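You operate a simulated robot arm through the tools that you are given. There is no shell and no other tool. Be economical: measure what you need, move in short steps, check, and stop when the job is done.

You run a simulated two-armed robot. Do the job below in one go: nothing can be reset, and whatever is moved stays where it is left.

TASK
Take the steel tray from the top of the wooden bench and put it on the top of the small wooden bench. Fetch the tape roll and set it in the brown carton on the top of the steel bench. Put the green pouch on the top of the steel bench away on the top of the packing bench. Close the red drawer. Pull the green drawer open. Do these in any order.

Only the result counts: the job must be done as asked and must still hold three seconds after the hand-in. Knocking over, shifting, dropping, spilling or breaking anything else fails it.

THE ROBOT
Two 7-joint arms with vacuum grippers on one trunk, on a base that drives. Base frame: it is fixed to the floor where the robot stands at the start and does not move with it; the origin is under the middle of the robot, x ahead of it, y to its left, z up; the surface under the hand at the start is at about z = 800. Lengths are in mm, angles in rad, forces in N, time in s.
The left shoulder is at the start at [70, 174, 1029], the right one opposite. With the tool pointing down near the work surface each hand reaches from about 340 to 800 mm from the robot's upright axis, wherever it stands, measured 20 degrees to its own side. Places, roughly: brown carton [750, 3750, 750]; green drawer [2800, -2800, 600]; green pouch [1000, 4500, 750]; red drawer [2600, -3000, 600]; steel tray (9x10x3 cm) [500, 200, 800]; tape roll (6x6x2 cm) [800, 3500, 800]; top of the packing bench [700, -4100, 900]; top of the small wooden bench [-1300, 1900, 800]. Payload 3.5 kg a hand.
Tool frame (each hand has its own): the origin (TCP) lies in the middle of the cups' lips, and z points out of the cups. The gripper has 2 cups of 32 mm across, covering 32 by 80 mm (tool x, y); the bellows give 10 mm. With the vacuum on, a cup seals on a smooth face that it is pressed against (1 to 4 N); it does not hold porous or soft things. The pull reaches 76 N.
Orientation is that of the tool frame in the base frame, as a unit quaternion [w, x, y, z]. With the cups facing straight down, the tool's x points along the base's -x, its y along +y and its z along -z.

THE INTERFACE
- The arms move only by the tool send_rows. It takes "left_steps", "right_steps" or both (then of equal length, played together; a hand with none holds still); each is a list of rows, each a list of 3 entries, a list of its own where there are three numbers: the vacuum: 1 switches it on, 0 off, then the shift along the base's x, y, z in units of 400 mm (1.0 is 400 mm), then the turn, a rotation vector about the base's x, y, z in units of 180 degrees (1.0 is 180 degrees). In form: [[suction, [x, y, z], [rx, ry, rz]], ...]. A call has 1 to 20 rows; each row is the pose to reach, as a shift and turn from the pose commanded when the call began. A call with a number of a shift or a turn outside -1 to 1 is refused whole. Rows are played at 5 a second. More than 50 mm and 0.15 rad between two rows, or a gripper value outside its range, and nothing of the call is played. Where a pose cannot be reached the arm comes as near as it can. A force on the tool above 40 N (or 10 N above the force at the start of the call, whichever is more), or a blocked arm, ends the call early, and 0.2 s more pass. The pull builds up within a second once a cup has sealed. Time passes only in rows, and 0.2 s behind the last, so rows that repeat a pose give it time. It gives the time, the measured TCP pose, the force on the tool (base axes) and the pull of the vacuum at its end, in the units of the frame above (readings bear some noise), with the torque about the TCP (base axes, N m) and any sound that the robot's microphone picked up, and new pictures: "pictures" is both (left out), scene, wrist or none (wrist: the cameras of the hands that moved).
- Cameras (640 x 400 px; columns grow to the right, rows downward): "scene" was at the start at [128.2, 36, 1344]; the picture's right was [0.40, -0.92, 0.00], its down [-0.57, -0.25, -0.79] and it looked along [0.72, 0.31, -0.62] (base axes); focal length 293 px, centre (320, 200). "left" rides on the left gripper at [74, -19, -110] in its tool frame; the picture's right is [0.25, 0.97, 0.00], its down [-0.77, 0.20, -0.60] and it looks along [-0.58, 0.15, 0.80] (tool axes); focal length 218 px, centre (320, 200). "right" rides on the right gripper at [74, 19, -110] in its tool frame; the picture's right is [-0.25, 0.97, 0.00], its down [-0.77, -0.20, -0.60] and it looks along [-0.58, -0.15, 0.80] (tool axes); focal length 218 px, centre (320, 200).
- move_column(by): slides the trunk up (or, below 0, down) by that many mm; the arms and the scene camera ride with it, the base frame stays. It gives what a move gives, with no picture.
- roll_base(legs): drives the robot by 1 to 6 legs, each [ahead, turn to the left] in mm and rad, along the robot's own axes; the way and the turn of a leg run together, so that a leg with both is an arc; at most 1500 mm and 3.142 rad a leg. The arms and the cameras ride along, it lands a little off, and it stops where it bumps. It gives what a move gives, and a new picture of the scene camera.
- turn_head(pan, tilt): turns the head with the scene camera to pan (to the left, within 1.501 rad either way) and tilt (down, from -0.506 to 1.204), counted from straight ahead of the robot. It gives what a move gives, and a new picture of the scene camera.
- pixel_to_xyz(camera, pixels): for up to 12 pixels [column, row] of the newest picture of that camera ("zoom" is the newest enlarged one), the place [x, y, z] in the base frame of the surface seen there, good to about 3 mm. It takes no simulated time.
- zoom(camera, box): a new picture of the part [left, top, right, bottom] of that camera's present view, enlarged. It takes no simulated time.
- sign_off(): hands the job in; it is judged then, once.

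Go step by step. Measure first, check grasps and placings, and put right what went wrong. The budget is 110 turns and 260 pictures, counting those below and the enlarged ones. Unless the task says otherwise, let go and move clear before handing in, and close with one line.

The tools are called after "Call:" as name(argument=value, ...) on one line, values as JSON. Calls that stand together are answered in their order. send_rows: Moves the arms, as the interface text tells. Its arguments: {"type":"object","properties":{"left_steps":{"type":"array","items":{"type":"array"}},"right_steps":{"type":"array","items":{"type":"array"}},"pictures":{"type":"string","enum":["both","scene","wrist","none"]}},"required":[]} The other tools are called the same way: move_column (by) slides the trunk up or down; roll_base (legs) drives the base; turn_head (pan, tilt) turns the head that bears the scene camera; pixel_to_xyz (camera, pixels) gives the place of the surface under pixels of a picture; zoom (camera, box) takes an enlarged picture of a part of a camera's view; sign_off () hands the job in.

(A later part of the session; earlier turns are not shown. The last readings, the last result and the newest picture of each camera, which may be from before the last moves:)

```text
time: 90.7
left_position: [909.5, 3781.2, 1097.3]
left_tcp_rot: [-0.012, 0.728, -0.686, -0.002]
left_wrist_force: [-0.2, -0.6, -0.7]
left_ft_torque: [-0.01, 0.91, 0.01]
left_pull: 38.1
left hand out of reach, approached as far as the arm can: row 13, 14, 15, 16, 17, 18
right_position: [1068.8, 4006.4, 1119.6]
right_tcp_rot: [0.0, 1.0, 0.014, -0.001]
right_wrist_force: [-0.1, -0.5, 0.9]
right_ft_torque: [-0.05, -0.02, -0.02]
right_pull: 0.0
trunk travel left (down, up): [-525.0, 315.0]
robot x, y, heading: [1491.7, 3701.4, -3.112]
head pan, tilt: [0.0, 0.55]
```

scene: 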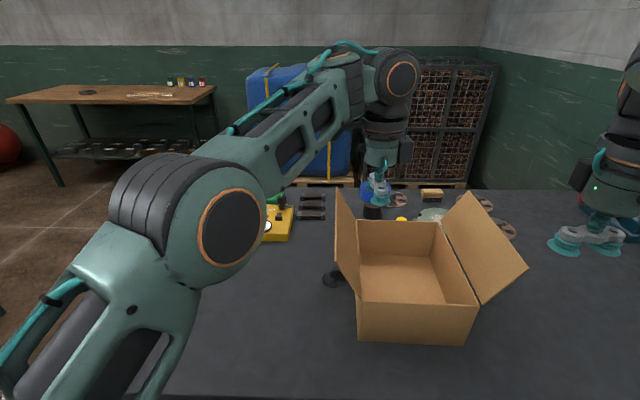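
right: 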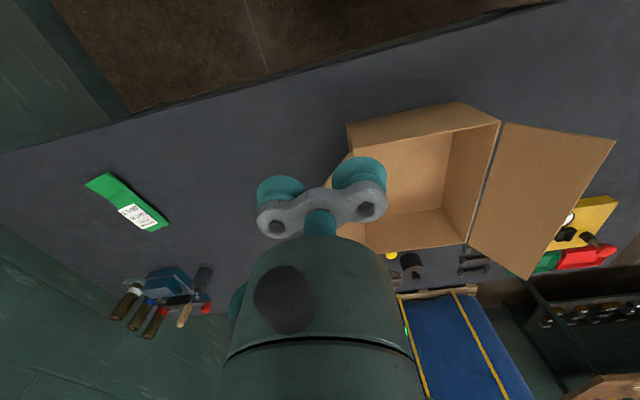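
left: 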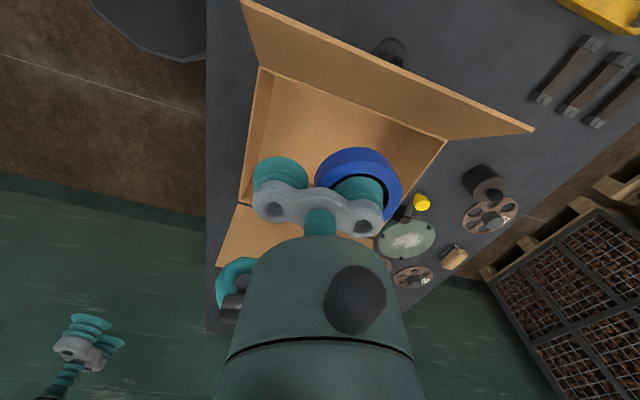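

The left arm stops at y≈3781 because it can't cross over. I'll turn the base right by 0.3 rad, keeping the hand above the flaps, so the carton comes within reach.

Call:
roll_base(legs=[[0, -0.3]])

Call:
send_rows(left_steps=[[1, [0, 0, 0], [0, 0, 0]], [1, [0, 0, 0], [0, 0, 0]]], pictures="wrist")

```text
time: 92.1
left_position: [961.6, 3953.0, 1105.4]
left_tcp_rot: [0.012, -0.615, 0.788, 0.006]
left_wrist_force: [0.0, 0.4, -1.2]
left_ft_torque: [0.2, 0.88, 0.02]
left_pull: 37.9
right_position: [1180.2, 4120.2, 1119.4]
right_tcp_rot: [0.0, 0.99, -0.139, 0.0]
right_wrist_force: [0.5, 0.0, 0.1]
right_ft_torque: [0.02, -0.01, 0.0]
right_pull: 0.2
trunk travel left (down, up): [-525.0, 315.0]
robot x, y, heading: [1491.8, 3699.8, 2.869]
head pan, tilt: [0.0, 0.55]
```

scene: 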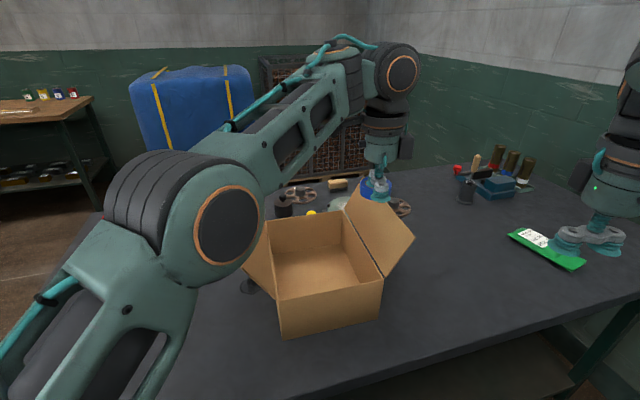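

```text
time: 92.7
left_position: [958.3, 3951.2, 1104.7]
left_tcp_rot: [0.014, -0.617, 0.787, 0.006]
left_wrist_force: [-0.8, -0.3, -0.1]
left_ft_torque: [0.22, 0.88, 0.04]
left_pull: 37.9
right_position: [1180.6, 4119.0, 1119.8]
right_tcp_rot: [0.001, 0.99, -0.138, 0.001]
right_wrist_force: [-1.1, 0.2, -0.6]
right_ft_torque: [-0.01, -0.03, 0.0]
right_pull: 0.0
trunk travel left (down, up): [-525.0, 315.0]
robot x, y, heading: [1490.6, 3698.7, 2.866]
head pan, tilt: [0.0, 0.55]
```

left: 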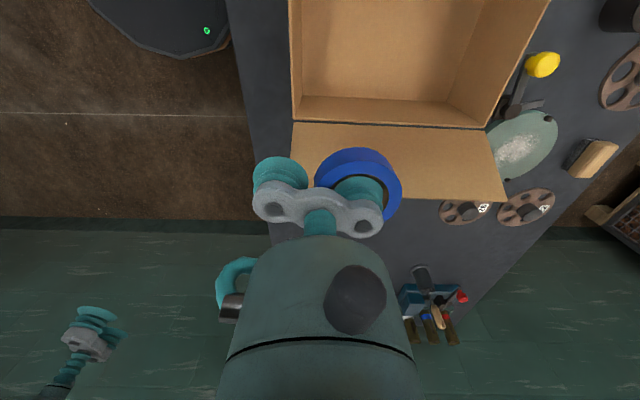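

Now I'll move the hand over the carton's middle at this height and check.

Call:
send_rows(left_steps=[[1, [-0.06, -0.06, 0], [0, 0, 0]], [1, [-0.12, -0.12, 0], [0, 0, 0]], [1, [-0.1825, -0.18, 0], [0, 0, 0]], [1, [-0.1825, -0.18, 0], [0, 0, 0]], [1, [-0.1825, -0.18, 0], [0, 0, 0]]])

```text
time: 93.9
left_position: [889.1, 3882.6, 1104.3]
left_tcp_rot: [0.012, -0.615, 0.789, 0.006]
left_wrist_force: [-0.7, -0.8, -0.4]
left_ft_torque: [0.2, 0.86, 0.03]
left_pull: 37.9
right_position: [1180.1, 4118.7, 1119.9]
right_tcp_rot: [0.001, 0.99, -0.138, 0.0]
right_wrist_force: [1.0, -1.0, -0.6]
right_ft_torque: [-0.05, -0.01, 0.04]
right_pull: 0.1
trunk travel left (down, up): [-525.0, 315.0]
robot x, y, heading: [1491.3, 3702.6, 2.864]
head pan, tilt: [0.0, 0.55]
```

scene: 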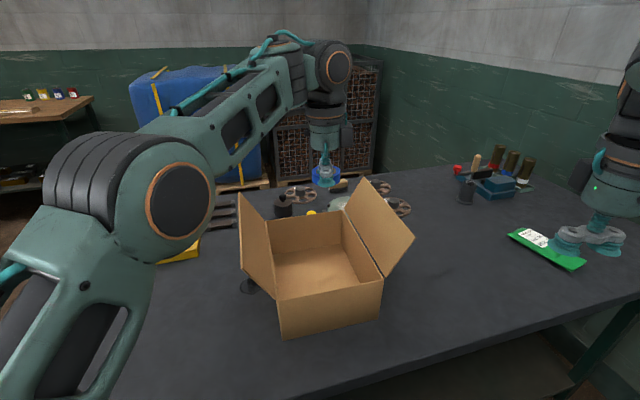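
left: 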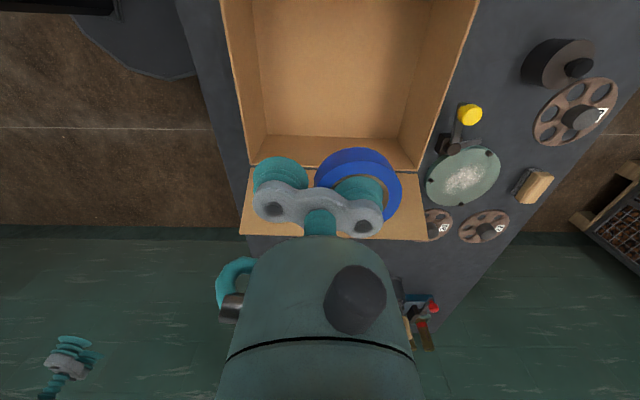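

The tape hangs over the carton. Before lowering, I'll check whether the forearm would hit the left flap by measuring its underside.

Call:
pixel_to_xyz(camera="scene", pixels=[[210, 185], [240, 155], [270, 125], [300, 100], [325, 70], [325, 120], [180, 200], [325, 150], [346, 135], [250, 210], [242, 195]])

```text
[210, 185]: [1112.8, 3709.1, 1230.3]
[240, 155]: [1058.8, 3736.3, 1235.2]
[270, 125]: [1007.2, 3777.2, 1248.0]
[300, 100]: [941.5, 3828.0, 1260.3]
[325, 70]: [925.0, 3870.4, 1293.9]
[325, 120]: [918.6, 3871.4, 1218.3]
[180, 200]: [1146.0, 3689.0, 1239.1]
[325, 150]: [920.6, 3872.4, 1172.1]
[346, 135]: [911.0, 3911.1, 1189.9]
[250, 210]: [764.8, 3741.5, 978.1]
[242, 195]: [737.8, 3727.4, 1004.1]
```

At full depth the forearm would pass only millimetres over the left flap's near corner. I'll instead move the base 350 mm in +y so the arm comes in straight from the front; the tape stays high meanwhile.

Call:
roll_base(legs=[[0, -1.294], [350, 0], [0, 1.571]])

```text
time: 103.3
left_position: [871.5, 4075.9, 1105.1]
left_tcp_rot: [-0.01, 0.712, -0.702, -0.007]
left_wrist_force: [-0.8, -0.2, 0.2]
left_ft_torque: [-0.01, 0.91, 0.03]
left_pull: 37.8
right_position: [1092.7, 4378.4, 1120.2]
right_tcp_rot: [0.0, 1.0, -0.009, 0.0]
right_wrist_force: [0.2, 0.5, 0.7]
right_ft_torque: [0.0, 0.0, 0.01]
right_pull: 0.0
trunk travel left (down, up): [-525.0, 315.0]
robot x, y, heading: [1498.3, 4051.2, 3.127]
head pan, tilt: [0.0, 0.55]
```

scene: 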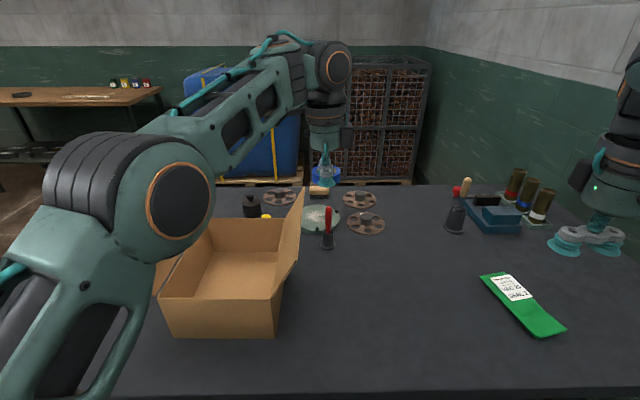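

Now I'll shift the tape to the carton's centre (dy -191) at this height and check the forearm again.

Call:
send_rows(left_steps=[[1, [0.01, -0.1, 0], [0, 0, 0]], [1, [0.02, -0.2, 0], [0, 0, 0]], [1, [0.03, -0.3, 0], [0, 0, 0]], [1, [0.0425, -0.4, 0], [0, 0, 0]], [1, [0.0425, -0.4775, 0], [0, 0, 0]], [1, [0.0425, -0.4775, 0], [0, 0, 0]], [1, [0.0425, -0.4775, 0], [0, 0, 0]]])

```text
time: 104.9
left_position: [889.2, 3883.8, 1105.3]
left_tcp_rot: [-0.012, 0.712, -0.702, -0.008]
left_wrist_force: [0.4, -0.3, -0.4]
left_ft_torque: [-0.03, 0.87, 0.02]
left_pull: 38.0
right_position: [1093.3, 4379.0, 1120.1]
right_tcp_rot: [0.0, 1.0, -0.009, 0.0]
right_wrist_force: [0.4, 0.7, -0.1]
right_ft_torque: [0.0, -0.03, -0.02]
right_pull: 0.1
trunk travel left (down, up): [-525.0, 315.0]
robot x, y, heading: [1501.1, 4054.5, 3.129]
head pan, tilt: [0.0, 0.55]
```

scene: 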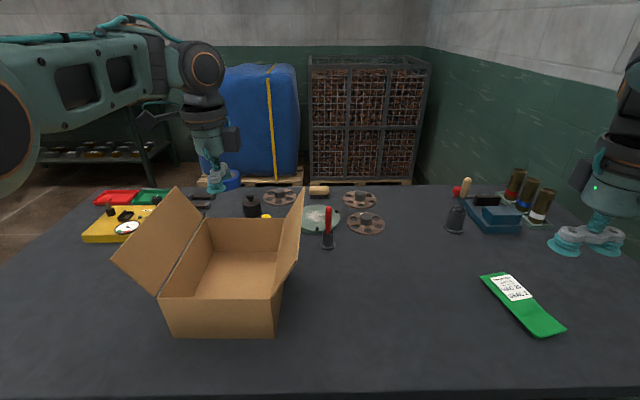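
left: 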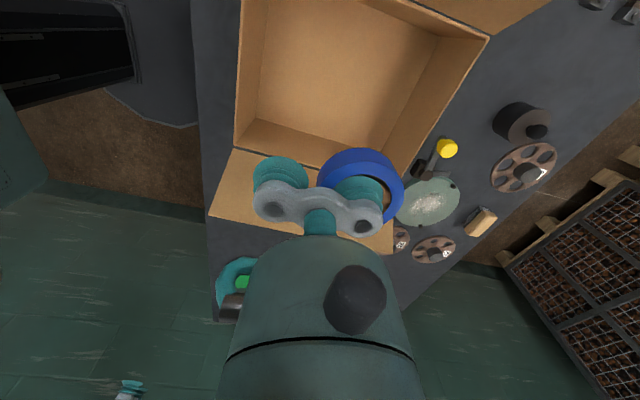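

Call:
pixel_to_xyz(camera="scene", pixels=[[140, 100], [80, 125], [160, 85], [205, 68], [205, 110], [235, 140], [150, 118], [290, 255], [200, 265], [230, 215], [302, 192]])

```text
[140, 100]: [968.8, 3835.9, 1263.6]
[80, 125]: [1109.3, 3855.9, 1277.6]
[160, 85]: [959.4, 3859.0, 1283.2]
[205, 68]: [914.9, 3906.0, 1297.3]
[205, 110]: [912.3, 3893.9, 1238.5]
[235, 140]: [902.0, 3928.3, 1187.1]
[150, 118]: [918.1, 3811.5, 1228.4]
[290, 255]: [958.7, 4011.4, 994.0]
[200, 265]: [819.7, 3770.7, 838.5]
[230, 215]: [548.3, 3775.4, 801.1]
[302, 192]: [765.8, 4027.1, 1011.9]
```

The forearm now comes in along x, about 65 mm above the front rim at full depth. I'll lower the tape to the carton floor.

Call:
send_rows(left_steps=[[1, [0, 0, -0.1], [0, 0, 0]], [1, [0, 0, -0.2], [0, 0, 0]], [1, [0, 0, -0.3], [0, 0, 0]], [1, [0, 0, -0.39], [0, 0, 0]], [1, [0, 0, -0.47], [0, 0, 0]], [1, [0, 0, -0.54], [0, 0, 0]], [1, [0, 0, -0.6], [0, 0, 0]], [1, [0, 0, -0.64], [0, 0, 0]], [1, [0, 0, -0.67], [0, 0, 0]], [1, [0, 0, -0.685], [0, 0, 0]], [1, [0, 0, -0.695], [0, 0, 0]], [1, [0, 0, -0.695], [0, 0, 0]]])

```text
time: 107.5
left_position: [888.4, 3884.6, 826.7]
left_tcp_rot: [-0.011, 0.713, -0.702, -0.007]
left_wrist_force: [0.2, -0.4, -0.7]
left_ft_torque: [0.0, 0.88, 0.04]
left_pull: 38.2
right_position: [1092.7, 4379.3, 1119.4]
right_tcp_rot: [0.0, 1.0, -0.008, 0.0]
right_wrist_force: [-0.5, -0.2, -0.5]
right_ft_torque: [-0.02, -0.01, 0.01]
right_pull: 0.0
trunk travel left (down, up): [-525.0, 315.0]
robot x, y, heading: [1499.5, 4053.3, 3.127]
head pan, tilt: [0.0, 0.55]
```

scene: 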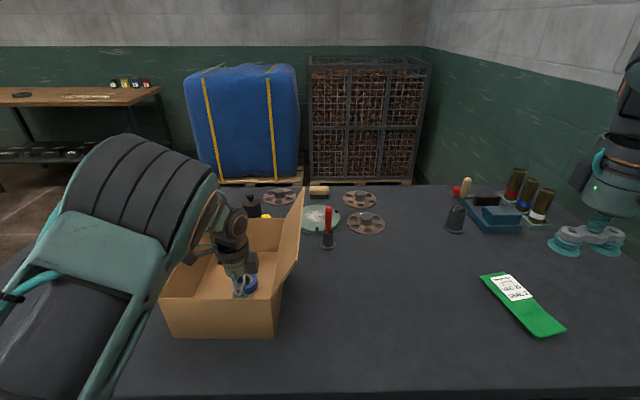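
left: 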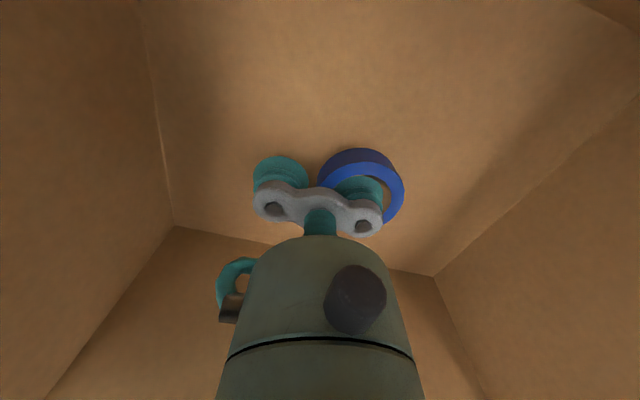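

There's no contact yet, as the force is about 0. I'll lower a few millimetres more, then release.

Call:
send_rows(left_steps=[[1, [0, 0, -0.006], [0, 0, 0]], [1, [0, 0, -0.012], [0, 0, 0]], [1, [0, 0, -0.012], [0, 0, 0]], [0, [0, 0, -0.012], [0, 0, 0]], [0, [0, 0, -0.012], [0, 0, 0]], [0, [0, 0, -0.012], [0, 0, 0]], [0, [0, 0, 0.01], [0, 0, 0]], [0, [0, 0, 0.04], [0, 0, 0]]], pictures="wrist")

```text
time: 109.3
left_position: [889.3, 3884.7, 842.3]
left_tcp_rot: [-0.011, 0.712, -0.702, -0.007]
left_wrist_force: [1.1, -0.3, 0.1]
left_ft_torque: [0.02, -0.03, 0.0]
left_pull: 0.0
right_position: [1092.2, 4380.6, 1120.1]
right_tcp_rot: [0.001, 1.0, -0.008, 0.0]
right_wrist_force: [0.2, -0.8, 0.9]
right_ft_torque: [-0.01, -0.06, -0.01]
right_pull: 0.0
trunk travel left (down, up): [-525.0, 315.0]
robot x, y, heading: [1500.1, 4054.0, 3.123]
head pan, tilt: [0.0, 0.55]
```

left: 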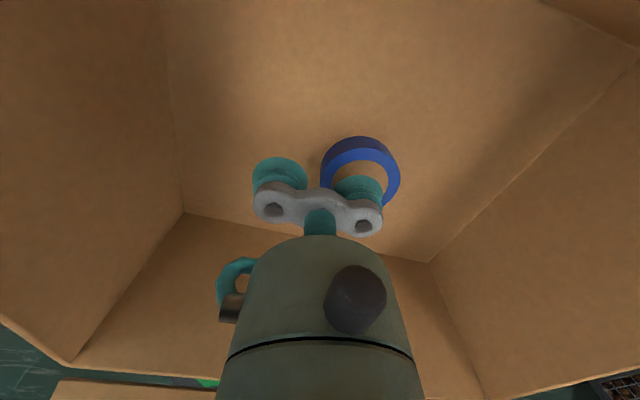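

The tape is released on the carton floor. I'll lift the left hand straight out, draw it back, and measure the pouch.

Call:
send_rows(left_steps=[[0, [0, 0, 0.1], [0, 0, 0]], [0, [0, 0, 0.2], [0, 0, 0]], [0, [0, 0, 0.3], [0, 0, 0]], [0, [0, 0, 0.4], [0, 0, 0]], [0, [0, 0, 0.5], [0, 0, 0]], [0, [0, 0, 0.6], [0, 0, 0]], [0, [0, 0, 0.66], [0, 0, 0]], [0, [0.1, 0, 0.66], [0, 0, 0]], [0, [0.2, 0, 0.66], [0, 0, 0]], [0, [0.3, 0, 0.66], [0, 0, 0]], [0, [0.35, 0, 0.66], [0, 0, 0]], [0, [0.35, 0, 0.66], [0, 0, 0]]], pictures="scene")

Call:
zoom(camera="scene", box=[430, 230, 610, 360])

Call:
pixel_to_xyz(camera="scene", pixels=[[485, 276], [510, 272], [564, 328], [540, 337], [525, 308], [512, 288], [535, 318], [500, 280], [548, 328]])

```text
time: 111.9
left_position: [1028.6, 3882.7, 1106.1]
left_tcp_rot: [-0.01, 0.712, -0.702, -0.007]
left_wrist_force: [-0.4, 0.1, 0.1]
left_ft_torque: [0.05, -0.01, 0.01]
left_pull: 0.0
right_position: [1091.8, 4378.8, 1119.1]
right_tcp_rot: [-0.001, 1.0, -0.009, 0.001]
right_wrist_force: [-0.1, 0.2, -0.4]
right_ft_torque: [0.01, 0.01, 0.01]
right_pull: 0.0
trunk travel left (down, up): [-525.0, 315.0]
robot x, y, heading: [1500.1, 4052.0, 3.127]
head pan, tilt: [0.0, 0.55]
```

scene: 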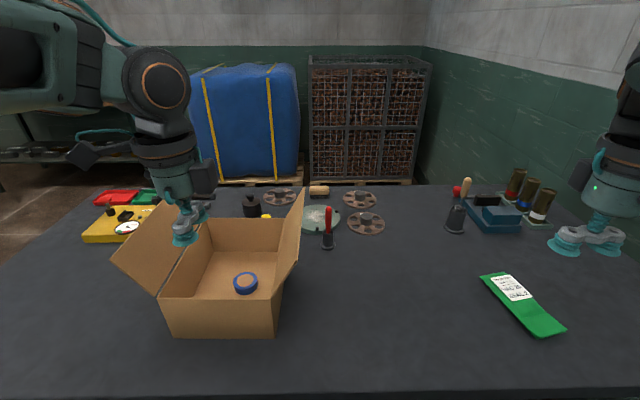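

```text
3.08 times, centred on (520, 295) of scene
```

zoom: 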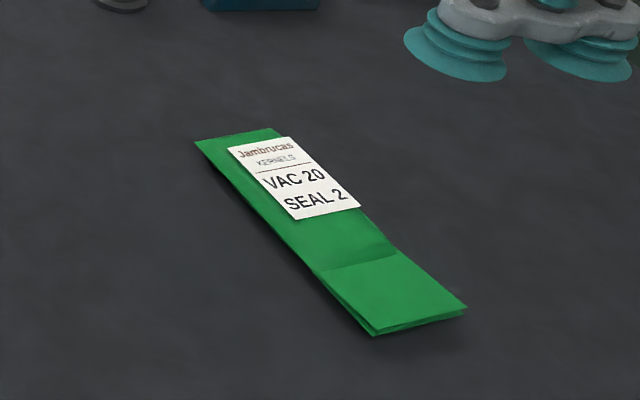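

```text
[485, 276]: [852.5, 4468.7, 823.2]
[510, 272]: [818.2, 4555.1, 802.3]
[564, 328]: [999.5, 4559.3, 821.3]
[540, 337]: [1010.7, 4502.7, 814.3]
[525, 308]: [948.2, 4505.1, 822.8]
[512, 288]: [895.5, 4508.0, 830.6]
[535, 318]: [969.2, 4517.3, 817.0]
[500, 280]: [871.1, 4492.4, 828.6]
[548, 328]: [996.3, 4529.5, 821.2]
```

The tape lies in the carton at (246,284). The pouch is a bag with a flat label at zoom (293,178); I'll measure the label.

Call:
pixel_to_xyz(camera="zoom", pixels=[[232, 150], [288, 140], [356, 206], [296, 216], [293, 178], [260, 145], [325, 210], [340, 250], [420, 300], [225, 142], [375, 325], [462, 308]])

Call:
zoom(camera="right", box=[0, 100, 320, 300])

```text
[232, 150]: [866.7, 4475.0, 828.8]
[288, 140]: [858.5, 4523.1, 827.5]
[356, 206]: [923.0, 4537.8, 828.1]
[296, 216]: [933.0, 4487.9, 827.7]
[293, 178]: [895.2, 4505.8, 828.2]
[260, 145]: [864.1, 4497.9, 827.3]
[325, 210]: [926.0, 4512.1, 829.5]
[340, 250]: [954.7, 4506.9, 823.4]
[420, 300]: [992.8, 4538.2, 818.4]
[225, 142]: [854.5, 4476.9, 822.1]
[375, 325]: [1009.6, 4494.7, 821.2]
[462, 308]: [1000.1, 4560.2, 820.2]
```

```text
2.00 times, centred on (160, 200) of right
```

zoom: 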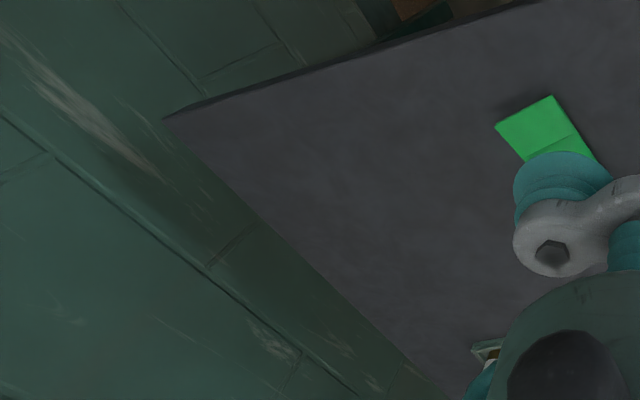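

The label is about 50×68 mm, centred at (895,4506,828), with its long axis 12° off x. I'll turn the right hand by -78° and hover at TCP (928,4513), so that the far cup lands on the label and the near one by the pouch's middle.

Call:
send_rows(right_steps=[[0, [-0.041, 0.0335, 0], [0, 0, -0.0433]], [0, [-0.082, 0.067, 0], [0, 0, -0.0867]], [0, [-0.123, 0.1005, 0], [0, 0, -0.13]], [0, [-0.164, 0.134, 0], [0, 0, -0.1733]], [0, [-0.205, 0.1675, 0], [0, 0, -0.2167]], [0, [-0.246, 0.201, 0], [0, 0, -0.26]], [0, [-0.287, 0.2345, 0], [0, 0, -0.3033]], [0, [-0.328, 0.268, 0], [0, 0, -0.3467]], [0, [-0.369, 0.3015, 0], [0, 0, -0.39]], [0, [-0.41, 0.335, 0], [0, 0, -0.4333]], [0, [-0.41, 0.335, -0.12], [0, 0, -0.4333]], [0, [-0.41, 0.335, -0.24], [0, 0, -0.4333]], [0, [-0.41, 0.335, -0.36], [0, 0, -0.4333]], [0, [-0.41, 0.335, -0.48], [0, 0, -0.4333]], [0, [-0.41, 0.335, -0.5475], [0, 0, -0.4333]], [0, [-0.41, 0.335, -0.5475], [0, 0, -0.4333]], [0, [-0.41, 0.335, -0.5475], [0, 0, -0.4333]]])

```text
time: 115.5
left_position: [1027.9, 3883.1, 1108.0]
left_tcp_rot: [-0.011, 0.712, -0.702, -0.007]
left_wrist_force: [-0.4, -0.2, 0.3]
left_ft_torque: [0.03, 0.04, -0.02]
left_pull: 0.0
right_position: [928.4, 4513.4, 899.5]
right_tcp_rot: [0.001, 0.771, -0.636, 0.0]
right_wrist_force: [-0.4, -0.2, -0.4]
right_ft_torque: [0.02, 0.03, 0.0]
right_pull: 0.0
trunk travel left (down, up): [-525.0, 315.0]
robot x, y, heading: [1500.4, 4051.9, 3.125]
head pan, tilt: [0.0, 0.55]
```

scene: 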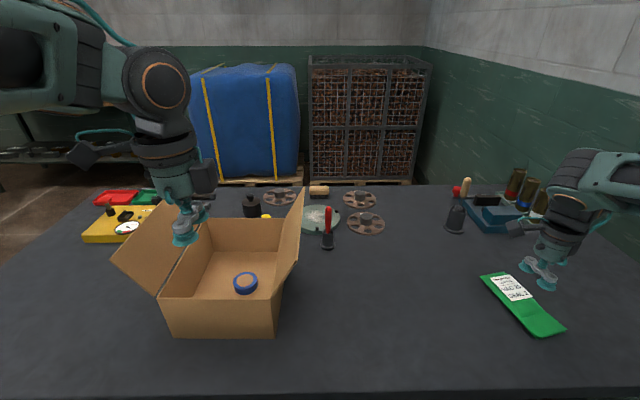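
right: 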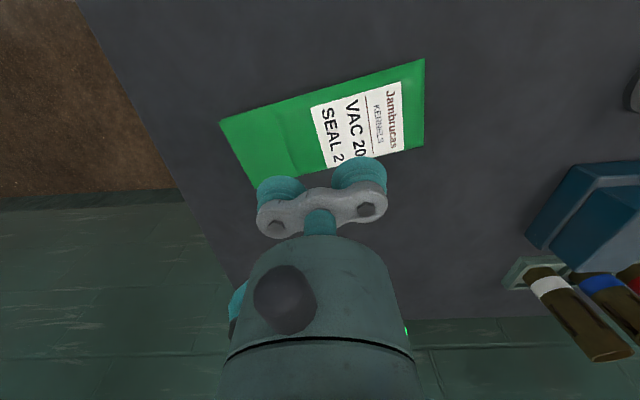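

The hand is aligned. I'll come down with the vacuum on in small steps.

Call:
send_rows(right_steps=[[1, [0, 0, -0.08], [0, 0, 0]], [1, [0, 0, -0.14], [0, 0, 0]], [1, [0, 0, -0.17], [0, 0, 0]], [1, [0, 0, -0.18], [0, 0, 0]], [1, [0, 0, -0.187], [0, 0, 0]], [1, [0, 0, -0.191], [0, 0, 0]], [1, [0, 0, -0.191], [0, 0, 0]], [1, [0, 0, -0.191], [0, 0, 0]], [1, [0, 0, -0.191], [0, 0, 0]]], pictures="wrist")

```text
time: 117.5
left_position: [1030.5, 3881.5, 1107.2]
left_tcp_rot: [-0.011, 0.711, -0.703, -0.009]
left_wrist_force: [-0.3, 0.0, 0.9]
left_ft_torque: [0.01, 0.04, 0.0]
left_pull: 0.1
right_position: [930.3, 4512.3, 824.6]
right_tcp_rot: [0.0, 0.772, -0.636, -0.002]
right_wrist_force: [-7.2, 6.1, 24.5]
right_ft_torque: [-0.13, 0.59, -0.11]
right_pull: 37.7
trunk travel left (down, up): [-525.0, 315.0]
robot x, y, heading: [1496.1, 4052.0, 3.121]
head pan, tilt: [0.0, 0.55]
```

right: 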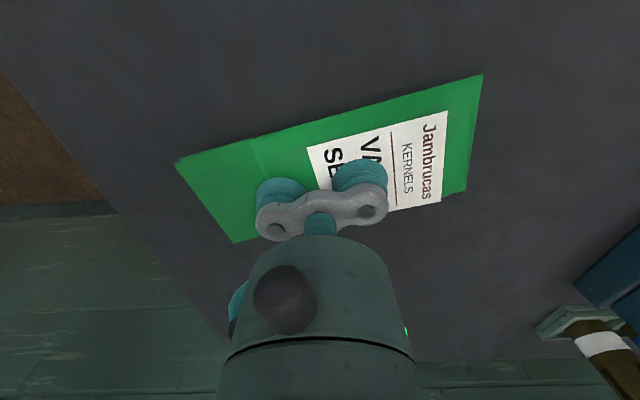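

One cup is sealed on the label at 38 N. I'll lift slowly and check.

Call:
send_rows(right_steps=[[1, [0, 0, 0.015], [0, 0, 0]], [1, [0, 0, 0.03], [0, 0, 0]], [1, [0, 0, 0.05], [0, 0, 0]], [1, [0, 0, 0.08], [0, 0, 0]], [1, [0, 0, 0.12], [0, 0, 0]], [1, [0, 0, 0.17], [0, 0, 0]], [1, [0, 0, 0.17], [0, 0, 0]]], pictures="both")

```text
time: 119.1
left_position: [1026.8, 3883.1, 1105.9]
left_tcp_rot: [-0.011, 0.712, -0.702, -0.007]
left_wrist_force: [0.3, -0.6, -1.3]
left_ft_torque: [0.02, 0.01, -0.01]
left_pull: 0.1
right_position: [926.5, 4514.4, 893.1]
right_tcp_rot: [0.0, 0.772, -0.636, 0.001]
right_wrist_force: [0.2, 0.4, -1.6]
right_ft_torque: [-0.06, 0.37, 0.0]
right_pull: 37.8
trunk travel left (down, up): [-525.0, 315.0]
robot x, y, heading: [1502.3, 4054.0, 3.122]
head pan, tilt: [0.0, 0.55]
```

scene: 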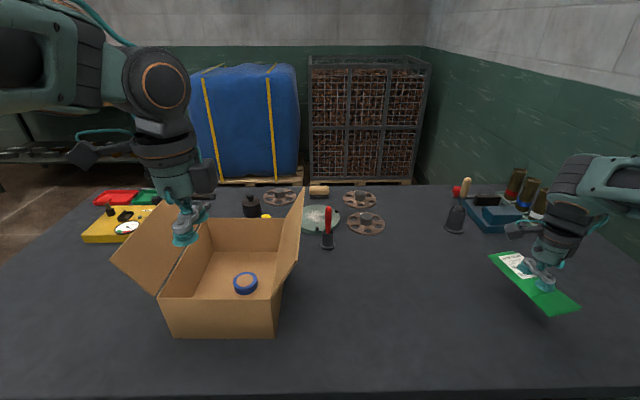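
right: 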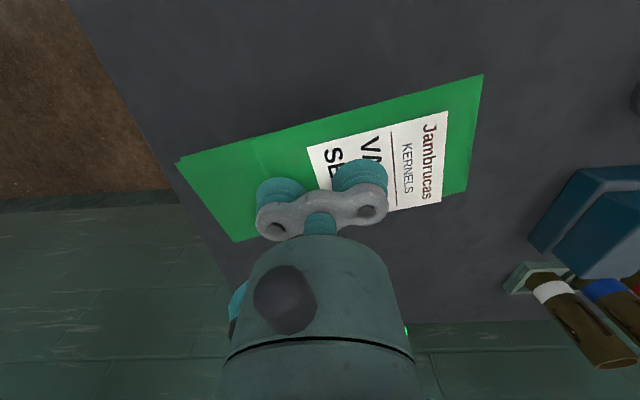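

The pouch is held and light. I'll raise and tuck it in, then drive back south and west toward the packing bench.

Call:
send_rows(right_steps=[[1, [0, 0, 0.1], [0, 0, 0]], [1, [0, 0, 0.2], [0, 0, 0]], [1, [0, 0, 0.3], [0, 0, 0]], [1, [0.05, -0.05, 0.4], [0, 0, 0]], [1, [0.12, -0.1, 0.48], [0, 0, 0]], [1, [0.2, -0.15, 0.54], [0, 0, 0]], [1, [0.28, -0.2, 0.54], [0, 0, 0]], [1, [0.36, -0.25, 0.54], [0, 0, 0]], [1, [0.43, -0.28, 0.54], [0, 0, 0]], [1, [0.43, -0.28, 0.54], [0, 0, 0]]], left_steps=[[0, [0.04, 0, 0], [0, 0, 0]], [0, [0.08, 0, 0], [0, 0, 0]], [0, [0.1, 0, 0], [0, 0, 0]], [0, [0.1, 0, 0], [0, 0, 0]], [0, [0.1, 0, 0], [0, 0, 0]], [0, [0.1, 0, 0], [0, 0, 0]], [0, [0.1, 0, 0], [0, 0, 0]], [0, [0.1, 0, 0], [0, 0, 0]], [0, [0.1, 0, 0], [0, 0, 0]], [0, [0.1, 0, 0], [0, 0, 0]]], pictures="none")

Call:
roll_base(legs=[[-50, 0], [0, 1.59], [1410, 0], [0, -1.571]])

```text
time: 121.3
left_position: [1059.0, 3875.9, 1111.2]
left_tcp_rot: [-0.026, 0.715, -0.699, -0.023]
left_wrist_force: [-0.1, 0.1, -0.1]
left_ft_torque: [-0.02, 0.01, 0.0]
left_pull: 0.1
left hand out of reach, approached as far as the arm can: row 3, 4, 5, 6, 7, 8, 9, 10
right_position: [1095.0, 4399.5, 1103.4]
right_tcp_rot: [0.0, 0.772, -0.636, 0.0]
right_wrist_force: [-0.9, 0.2, -1.3]
right_ft_torque: [-0.08, 0.36, -0.01]
right_pull: 37.9
right hand out of reach, approached as far as the arm can: row 9, 10
trunk travel left (down, up): [-525.0, 315.0]
robot x, y, heading: [1495.6, 4052.9, 3.122]
head pan, tilt: [0.0, 0.55]
```

```text
time: 136.5
left_position: [1066.9, 2473.7, 1110.3]
left_tcp_rot: [0.027, -0.706, 0.707, 0.021]
left_wrist_force: [0.4, -1.2, 0.3]
left_ft_torque: [0.0, 0.0, -0.03]
left_pull: 0.0
right_position: [1115.5, 2995.0, 1103.6]
right_tcp_rot: [0.0, 0.764, -0.645, -0.001]
right_wrist_force: [0.1, 0.1, -1.5]
right_ft_torque: [-0.05, 0.33, -0.01]
right_pull: 37.6
trunk travel left (down, up): [-525.0, 315.0]
robot x, y, heading: [1511.3, 2638.6, 3.096]
head pan, tilt: [0.0, 0.55]
```

scene: 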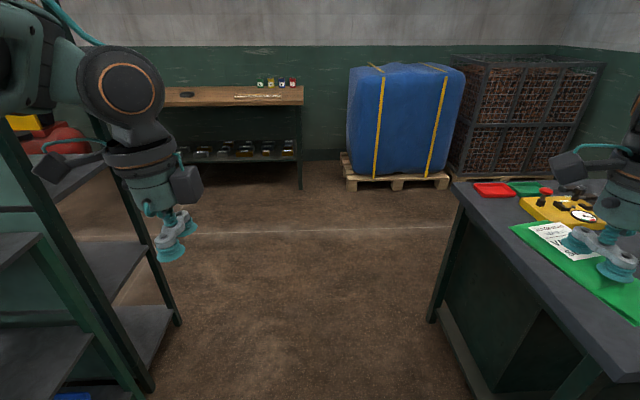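

The pouch is still held. I'll carry on west into the aisle, turn to face -y, and drive south.

Call:
roll_base(legs=[[1000, 0], [810, 0], [0, 1.616], [1500, 0], [1200, 0]])

Call:
turn_head(pan=0.3, tilt=0.2)

```text
time: 162.1
left_position: [-44.8, -373.7, 1110.0]
left_tcp_rot: [-0.003, 0.999, 0.036, -0.036]
left_wrist_force: [-0.3, -0.5, 0.3]
left_ft_torque: [0.0, 0.01, -0.02]
left_pull: 0.0
right_position: [-568.4, -362.3, 1103.7]
right_tcp_rot: [0.0, 0.993, 0.119, 0.0]
right_wrist_force: [0.8, 0.4, -1.1]
right_ft_torque: [-0.33, -0.09, -0.04]
right_pull: 37.6
trunk travel left (down, up): [-525.0, 315.0]
robot x, y, heading: [-242.8, 57.3, -1.544]
head pan, tilt: [0.0, 0.55]
```

scene: 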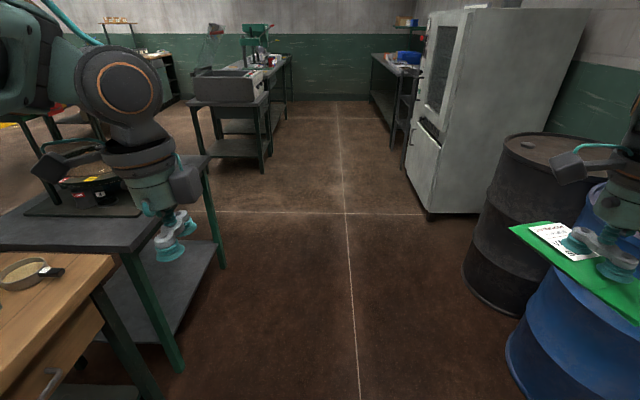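

```text
time: 162.9
left_position: [-43.2, -373.7, 1110.0]
left_tcp_rot: [-0.003, 0.999, 0.036, -0.036]
left_wrist_force: [0.4, -0.7, 1.0]
left_ft_torque: [0.04, 0.0, -0.01]
left_pull: 0.0
right_position: [-566.8, -364.4, 1103.8]
right_tcp_rot: [0.0, 0.993, 0.119, -0.001]
right_wrist_force: [-0.2, 0.4, -1.4]
right_ft_torque: [-0.36, -0.06, 0.0]
right_pull: 37.6
trunk travel left (down, up): [-525.0, 315.0]
robot x, y, heading: [-245.4, 53.3, -1.541]
head pan, tilt: [0.3, 0.201]
```

scene: 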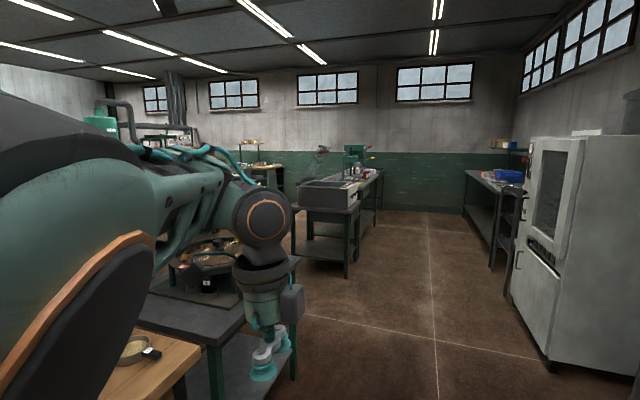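

Ahead are a barrel and cabinet on the right, a small table on the left, and benches farther on. I'll measure these obstacles.

Call:
pixel_to_xyz(camera="scene", pixels=[[512, 290], [548, 360], [505, 165], [345, 276], [350, 200], [375, 230], [375, 170], [355, 160], [465, 175], [495, 265], [430, 220], [215, 340]])

Call:
zoom(camera="scene", box=[290, 120, 530, 270])

```text
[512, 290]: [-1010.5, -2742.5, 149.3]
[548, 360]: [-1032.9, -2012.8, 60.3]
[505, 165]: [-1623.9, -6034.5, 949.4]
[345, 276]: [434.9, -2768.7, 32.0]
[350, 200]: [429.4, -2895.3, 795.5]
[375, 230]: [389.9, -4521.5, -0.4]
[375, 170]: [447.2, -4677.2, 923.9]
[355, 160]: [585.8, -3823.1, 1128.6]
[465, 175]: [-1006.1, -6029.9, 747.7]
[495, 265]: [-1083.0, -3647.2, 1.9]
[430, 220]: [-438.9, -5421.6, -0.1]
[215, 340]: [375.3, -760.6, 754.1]
```

```text
2.67 times, centred on (410, 195) of scene
```

zoom: 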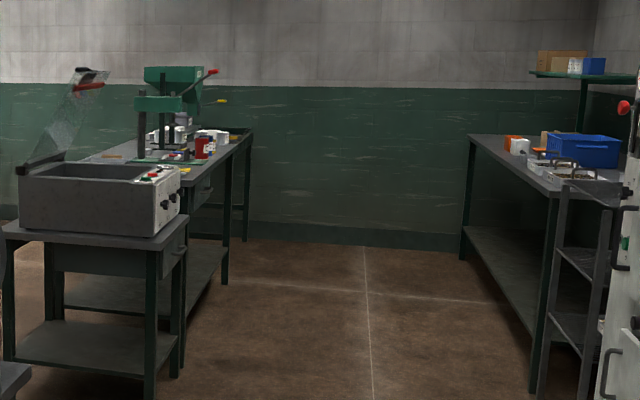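

The aisle is clear for x from -1010 to 380. I'll go on south to y≈-3000 and look at the packing bench on the left.

Call:
roll_base(legs=[[0, -0.05], [1500, 0], [1400, 0]])

Call:
turn_head(pan=0.7, tilt=0.3)

```text
time: 177.4
left_position: [-37.7, -3282.9, 1109.5]
left_tcp_rot: [-0.003, 0.999, 0.037, -0.037]
left_wrist_force: [0.3, 0.6, -0.7]
left_ft_torque: [-0.01, -0.01, 0.0]
left_pull: 0.1
right_position: [-561.6, -3271.0, 1103.2]
right_tcp_rot: [0.0, 0.993, 0.121, 0.0]
right_wrist_force: [0.2, 0.2, -1.1]
right_ft_torque: [-0.32, -0.03, -0.02]
right_pull: 37.8
trunk travel left (down, up): [-525.0, 315.0]
robot x, y, heading: [-234.8, -2851.7, -1.541]
head pan, tilt: [0.3, 0.201]
```

scene: 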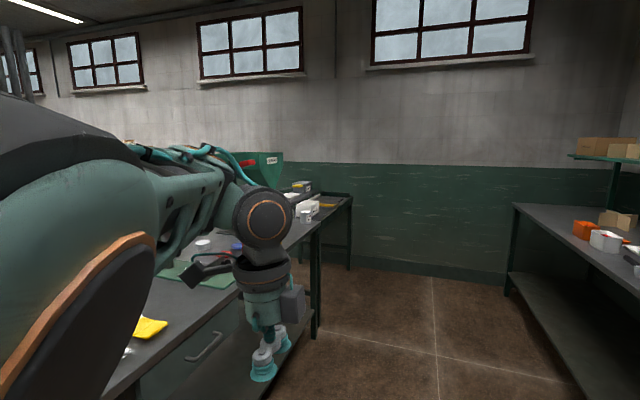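

```text
time: 178.2
left_position: [-35.9, -3281.8, 1110.2]
left_tcp_rot: [-0.003, 0.999, 0.037, -0.036]
left_wrist_force: [-1.0, -1.1, -0.1]
left_ft_torque: [0.01, -0.01, -0.04]
left_pull: 0.1
right_position: [-562.1, -3271.8, 1103.9]
right_tcp_rot: [0.001, 0.993, 0.12, 0.001]
right_wrist_force: [-0.1, 0.9, -0.9]
right_ft_torque: [-0.37, -0.1, -0.01]
right_pull: 37.9
trunk travel left (down, up): [-525.0, 315.0]
robot x, y, heading: [-237.3, -2853.7, -1.538]
head pan, tilt: [0.7, 0.3]
```

scene: 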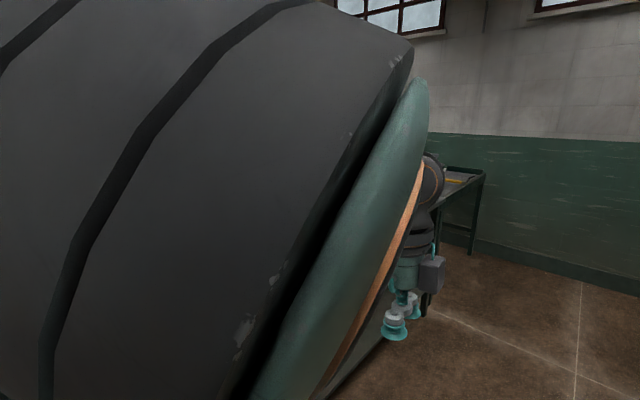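

The left arm blocks the view. I'll drive on 1000 mm and turn left to face the bench.

Call:
roll_base(legs=[[0, -0.05], [1050, 0], [0, 1.59]])

Call:
turn_head(pan=0.0, tilt=0.45)

```text
time: 187.9
left_position: [180.1, -3739.6, 1109.8]
left_tcp_rot: [0.023, 0.703, 0.71, -0.029]
left_wrist_force: [-0.1, -0.6, 0.3]
left_ft_torque: [-0.01, 0.02, 0.0]
left_pull: 0.0
right_position: [138.4, -4261.6, 1103.1]
right_tcp_rot: [0.0, 0.641, 0.768, 0.0]
right_wrist_force: [0.8, 0.2, -0.8]
right_ft_torque: [0.03, -0.32, 0.0]
right_pull: 37.2
trunk travel left (down, up): [-525.0, 315.0]
robot x, y, heading: [-261.3, -3908.4, -0.031]
head pan, tilt: [0.7, 0.3]
```

scene: 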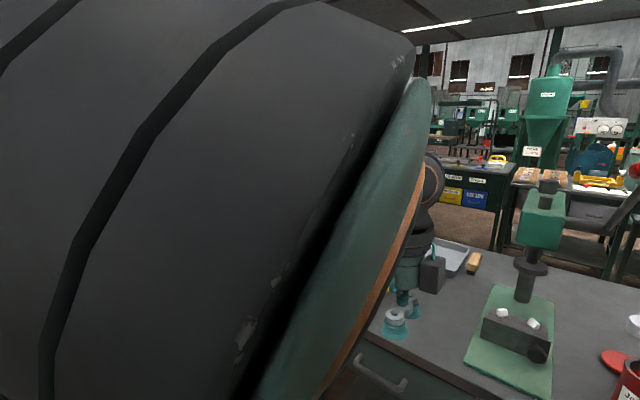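

```text
time: 189.0
left_position: [181.1, -3740.4, 1108.8]
left_tcp_rot: [0.023, 0.702, 0.711, -0.029]
left_wrist_force: [0.1, 0.8, 0.6]
left_ft_torque: [-0.01, 0.02, 0.02]
left_pull: 0.1
right_position: [139.8, -4261.6, 1104.1]
right_tcp_rot: [0.0, 0.641, 0.767, 0.0]
right_wrist_force: [0.0, -0.2, -0.9]
right_ft_torque: [0.06, -0.34, 0.01]
right_pull: 38.1
trunk travel left (down, up): [-525.0, 315.0]
robot x, y, heading: [-262.6, -3911.3, -0.031]
head pan, tilt: [0.0, 0.45]
```

scene: 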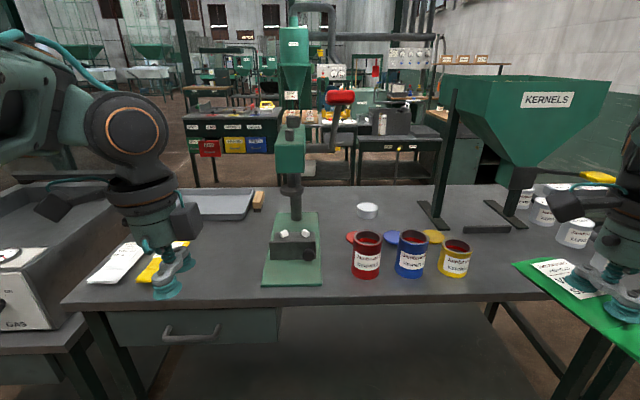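

The packing bench is in view. A clear area shows at (500,270) right of the cans; I'll measure it and the surroundings.

Call:
pixel_to_xyz(camera="scene", pixels=[[500, 275], [470, 275], [520, 250], [535, 230], [480, 298], [400, 300], [440, 228], [490, 230], [395, 340], [230, 270], [560, 240], [455, 275]])

Call:
zoom(camera="scene", box=[160, 80, 360, 205])

```text
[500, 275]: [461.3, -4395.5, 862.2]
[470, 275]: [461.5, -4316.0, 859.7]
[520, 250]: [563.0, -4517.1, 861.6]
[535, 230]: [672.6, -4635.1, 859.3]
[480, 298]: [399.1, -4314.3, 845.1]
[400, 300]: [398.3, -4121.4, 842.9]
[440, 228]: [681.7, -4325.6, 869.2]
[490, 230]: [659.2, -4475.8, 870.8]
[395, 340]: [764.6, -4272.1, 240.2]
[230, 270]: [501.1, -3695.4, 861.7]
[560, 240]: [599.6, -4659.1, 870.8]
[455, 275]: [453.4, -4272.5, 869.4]
```

```text
3.20 times, centred on (260, 142) of scene
```

zoom: 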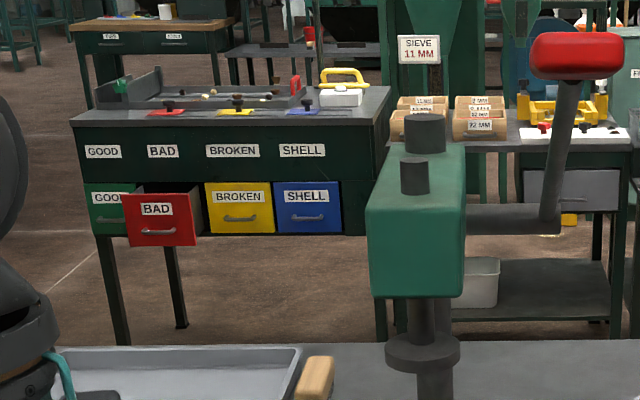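

The pouch will fit around (525,-4395) on the packing bench (z≈861). The red drawer (open, "BAD") and green one ("GOOD") are visible in the background. I'll check the hopper and press clearances.

Call:
pixel_to_xyz(camera="scene", pixels=[[510, 160], [460, 80], [600, 85], [540, 100], [520, 180], [290, 155], [280, 150], [340, 97], [300, 280], [265, 285], [443, 150], [578, 205]])

Call:
zoom(camera="scene", box=[340, 180, 640, 320])

```text
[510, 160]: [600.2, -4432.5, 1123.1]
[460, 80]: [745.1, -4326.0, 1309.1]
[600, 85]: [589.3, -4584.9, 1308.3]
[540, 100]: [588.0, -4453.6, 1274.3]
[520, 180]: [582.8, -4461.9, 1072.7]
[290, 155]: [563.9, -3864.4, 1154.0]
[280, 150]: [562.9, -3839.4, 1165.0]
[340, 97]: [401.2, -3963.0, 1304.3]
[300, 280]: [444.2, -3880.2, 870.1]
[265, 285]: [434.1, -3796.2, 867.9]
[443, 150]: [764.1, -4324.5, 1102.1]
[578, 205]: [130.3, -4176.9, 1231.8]
```

```text
2.13 times, centred on (490, 250) of scene
```

zoom: 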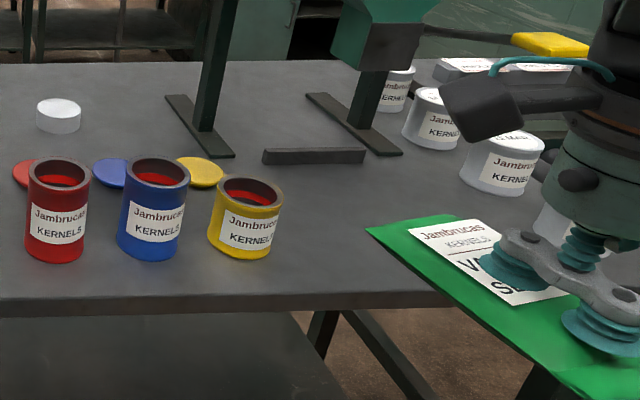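

The hopper's spout hangs at x≥583 for y≤-4430, so I'll place the pouch at TCP (497,-4385), clear of it. First I'll roll 200 mm closer.

Call:
roll_base(legs=[[200, 0]])

```text
time: 190.6
left_position: [382.9, -3744.3, 1109.7]
left_tcp_rot: [0.023, 0.702, 0.711, -0.029]
left_wrist_force: [0.9, 0.4, -0.7]
left_ft_torque: [0.03, 0.01, 0.01]
left_pull: 0.0
right_position: [342.8, -4267.9, 1104.3]
right_tcp_rot: [0.0, 0.641, 0.768, 0.0]
right_wrist_force: [0.4, 0.4, -1.4]
right_ft_torque: [0.07, -0.32, 0.0]
right_pull: 37.5
trunk travel left (down, up): [-525.0, 315.0]
robot x, y, heading: [-55.1, -3912.6, -0.034]
head pan, tilt: [0.0, 0.45]
```

scene: 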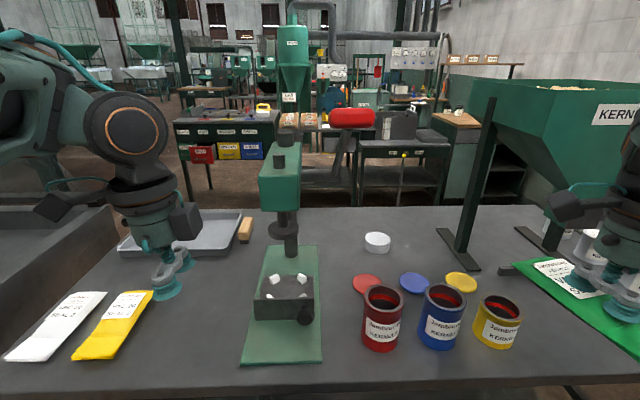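

Now I'll move the pouch over the spot and lower it to just above the table.

Call:
send_rows(right_steps=[[1, [0.1, -0.07, 0], [0, 0, 0]], [1, [0.2, -0.14, 0], [0, 0, 0]], [1, [0.3, -0.22, 0], [0, 0, 0]], [1, [0.385, -0.2925, 0], [0, 0, 0]], [1, [0.385, -0.2925, -0.06], [0, 0, 0]], [1, [0.385, -0.2925, -0.16], [0, 0, 0]], [1, [0.385, -0.2925, -0.26], [0, 0, 0]], [1, [0.385, -0.2925, -0.36], [0, 0, 0]], [1, [0.385, -0.2925, -0.44], [0, 0, 0]], [1, [0.385, -0.2925, -0.48], [0, 0, 0]], [1, [0.385, -0.2925, -0.48], [0, 0, 0]]])

```text
refused: row 3 steps farther than a row can; nothing moved
```

Call:
send_rows(right_steps=[[1, [0.09, -0.068, 0], [0, 0, 0]], [1, [0.18, -0.136, 0], [0, 0, 0]], [1, [0.27, -0.204, 0], [0, 0, 0]], [1, [0.35, -0.266, 0], [0, 0, 0]], [1, [0.385, -0.2925, -0.06], [0, 0, 0]], [1, [0.385, -0.2925, -0.16], [0, 0, 0]], [1, [0.385, -0.2925, -0.26], [0, 0, 0]], [1, [0.385, -0.2925, -0.36], [0, 0, 0]], [1, [0.385, -0.2925, -0.44], [0, 0, 0]], [1, [0.385, -0.2925, -0.48], [0, 0, 0]], [1, [0.385, -0.2925, -0.48], [0, 0, 0]]])

```text
time: 193.0
left_position: [383.3, -3744.1, 1111.7]
left_tcp_rot: [0.023, 0.702, 0.711, -0.029]
left_wrist_force: [-0.1, -0.7, -0.6]
left_ft_torque: [-0.02, 0.03, -0.03]
left_pull: 0.1
right_position: [494.9, -4383.9, 911.3]
right_tcp_rot: [0.0, 0.641, 0.768, -0.001]
right_wrist_force: [0.3, -0.3, -1.8]
right_ft_torque: [0.03, -0.34, 0.01]
right_pull: 37.2
trunk travel left (down, up): [-525.0, 315.0]
robot x, y, heading: [-62.2, -3918.5, -0.028]
head pan, tilt: [0.0, 0.45]
```

scene: 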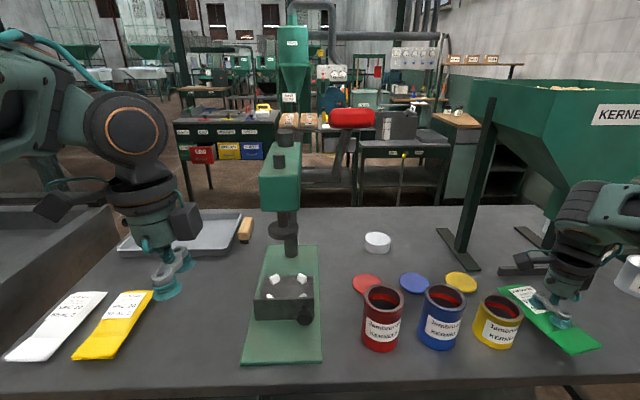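
right: 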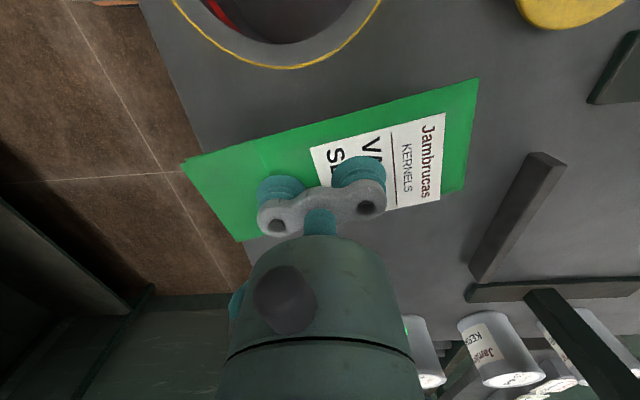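

The pouch's near end looks close to the bench edge; I'll measure it.

Call:
pixel_to_xyz(camera="right", pixels=[[190, 167], [240, 236], [475, 85], [448, 188], [175, 120], [240, 255], [290, 60], [500, 240]])

```text
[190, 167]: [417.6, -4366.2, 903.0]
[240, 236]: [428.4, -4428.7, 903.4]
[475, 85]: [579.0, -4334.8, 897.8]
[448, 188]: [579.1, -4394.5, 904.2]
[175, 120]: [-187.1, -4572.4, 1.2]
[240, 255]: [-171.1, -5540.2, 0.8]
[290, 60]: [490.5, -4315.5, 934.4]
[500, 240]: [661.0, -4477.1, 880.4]
```

The near end is 17 mm inside the edge. I'll nudge +12 mm in x and -8 mm in y, then lower to contact.

Call:
send_rows(right_steps=[[1, [0.03, -0.02, 0], [0, 0, 0]], [1, [0.03, -0.02, -0.03], [0, 0, 0]], [1, [0.03, -0.02, -0.05], [0, 0, 0]], [1, [0.03, -0.02, -0.058], [0, 0, 0]], [1, [0.03, -0.02, -0.064], [0, 0, 0]], [1, [0.03, -0.02, -0.064], [0, 0, 0]]], pictures="wrist")

```text
time: 194.4
left_position: [382.9, -3744.5, 1110.3]
left_tcp_rot: [0.024, 0.702, 0.711, -0.03]
left_wrist_force: [-0.1, 0.0, 0.4]
left_ft_torque: [-0.02, 0.01, -0.01]
left_pull: 0.1
right_position: [509.0, -4391.4, 888.2]
right_tcp_rot: [0.001, 0.64, 0.768, 0.001]
right_wrist_force: [3.4, -4.2, 15.3]
right_ft_torque: [0.16, -0.58, -0.06]
right_pull: 37.6
trunk travel left (down, up): [-525.0, 315.0]
robot x, y, heading: [-58.6, -3917.2, -0.026]
head pan, tilt: [0.0, 0.45]
```

right: 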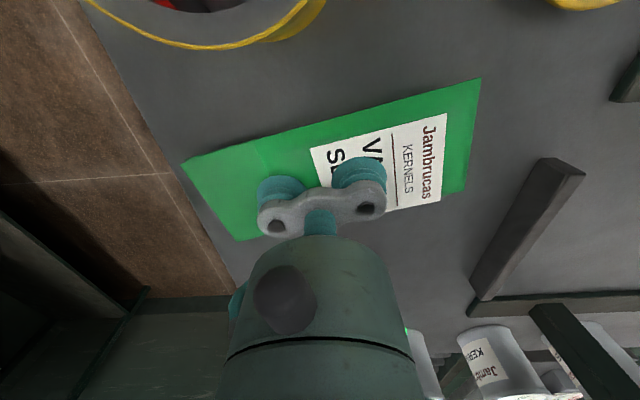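

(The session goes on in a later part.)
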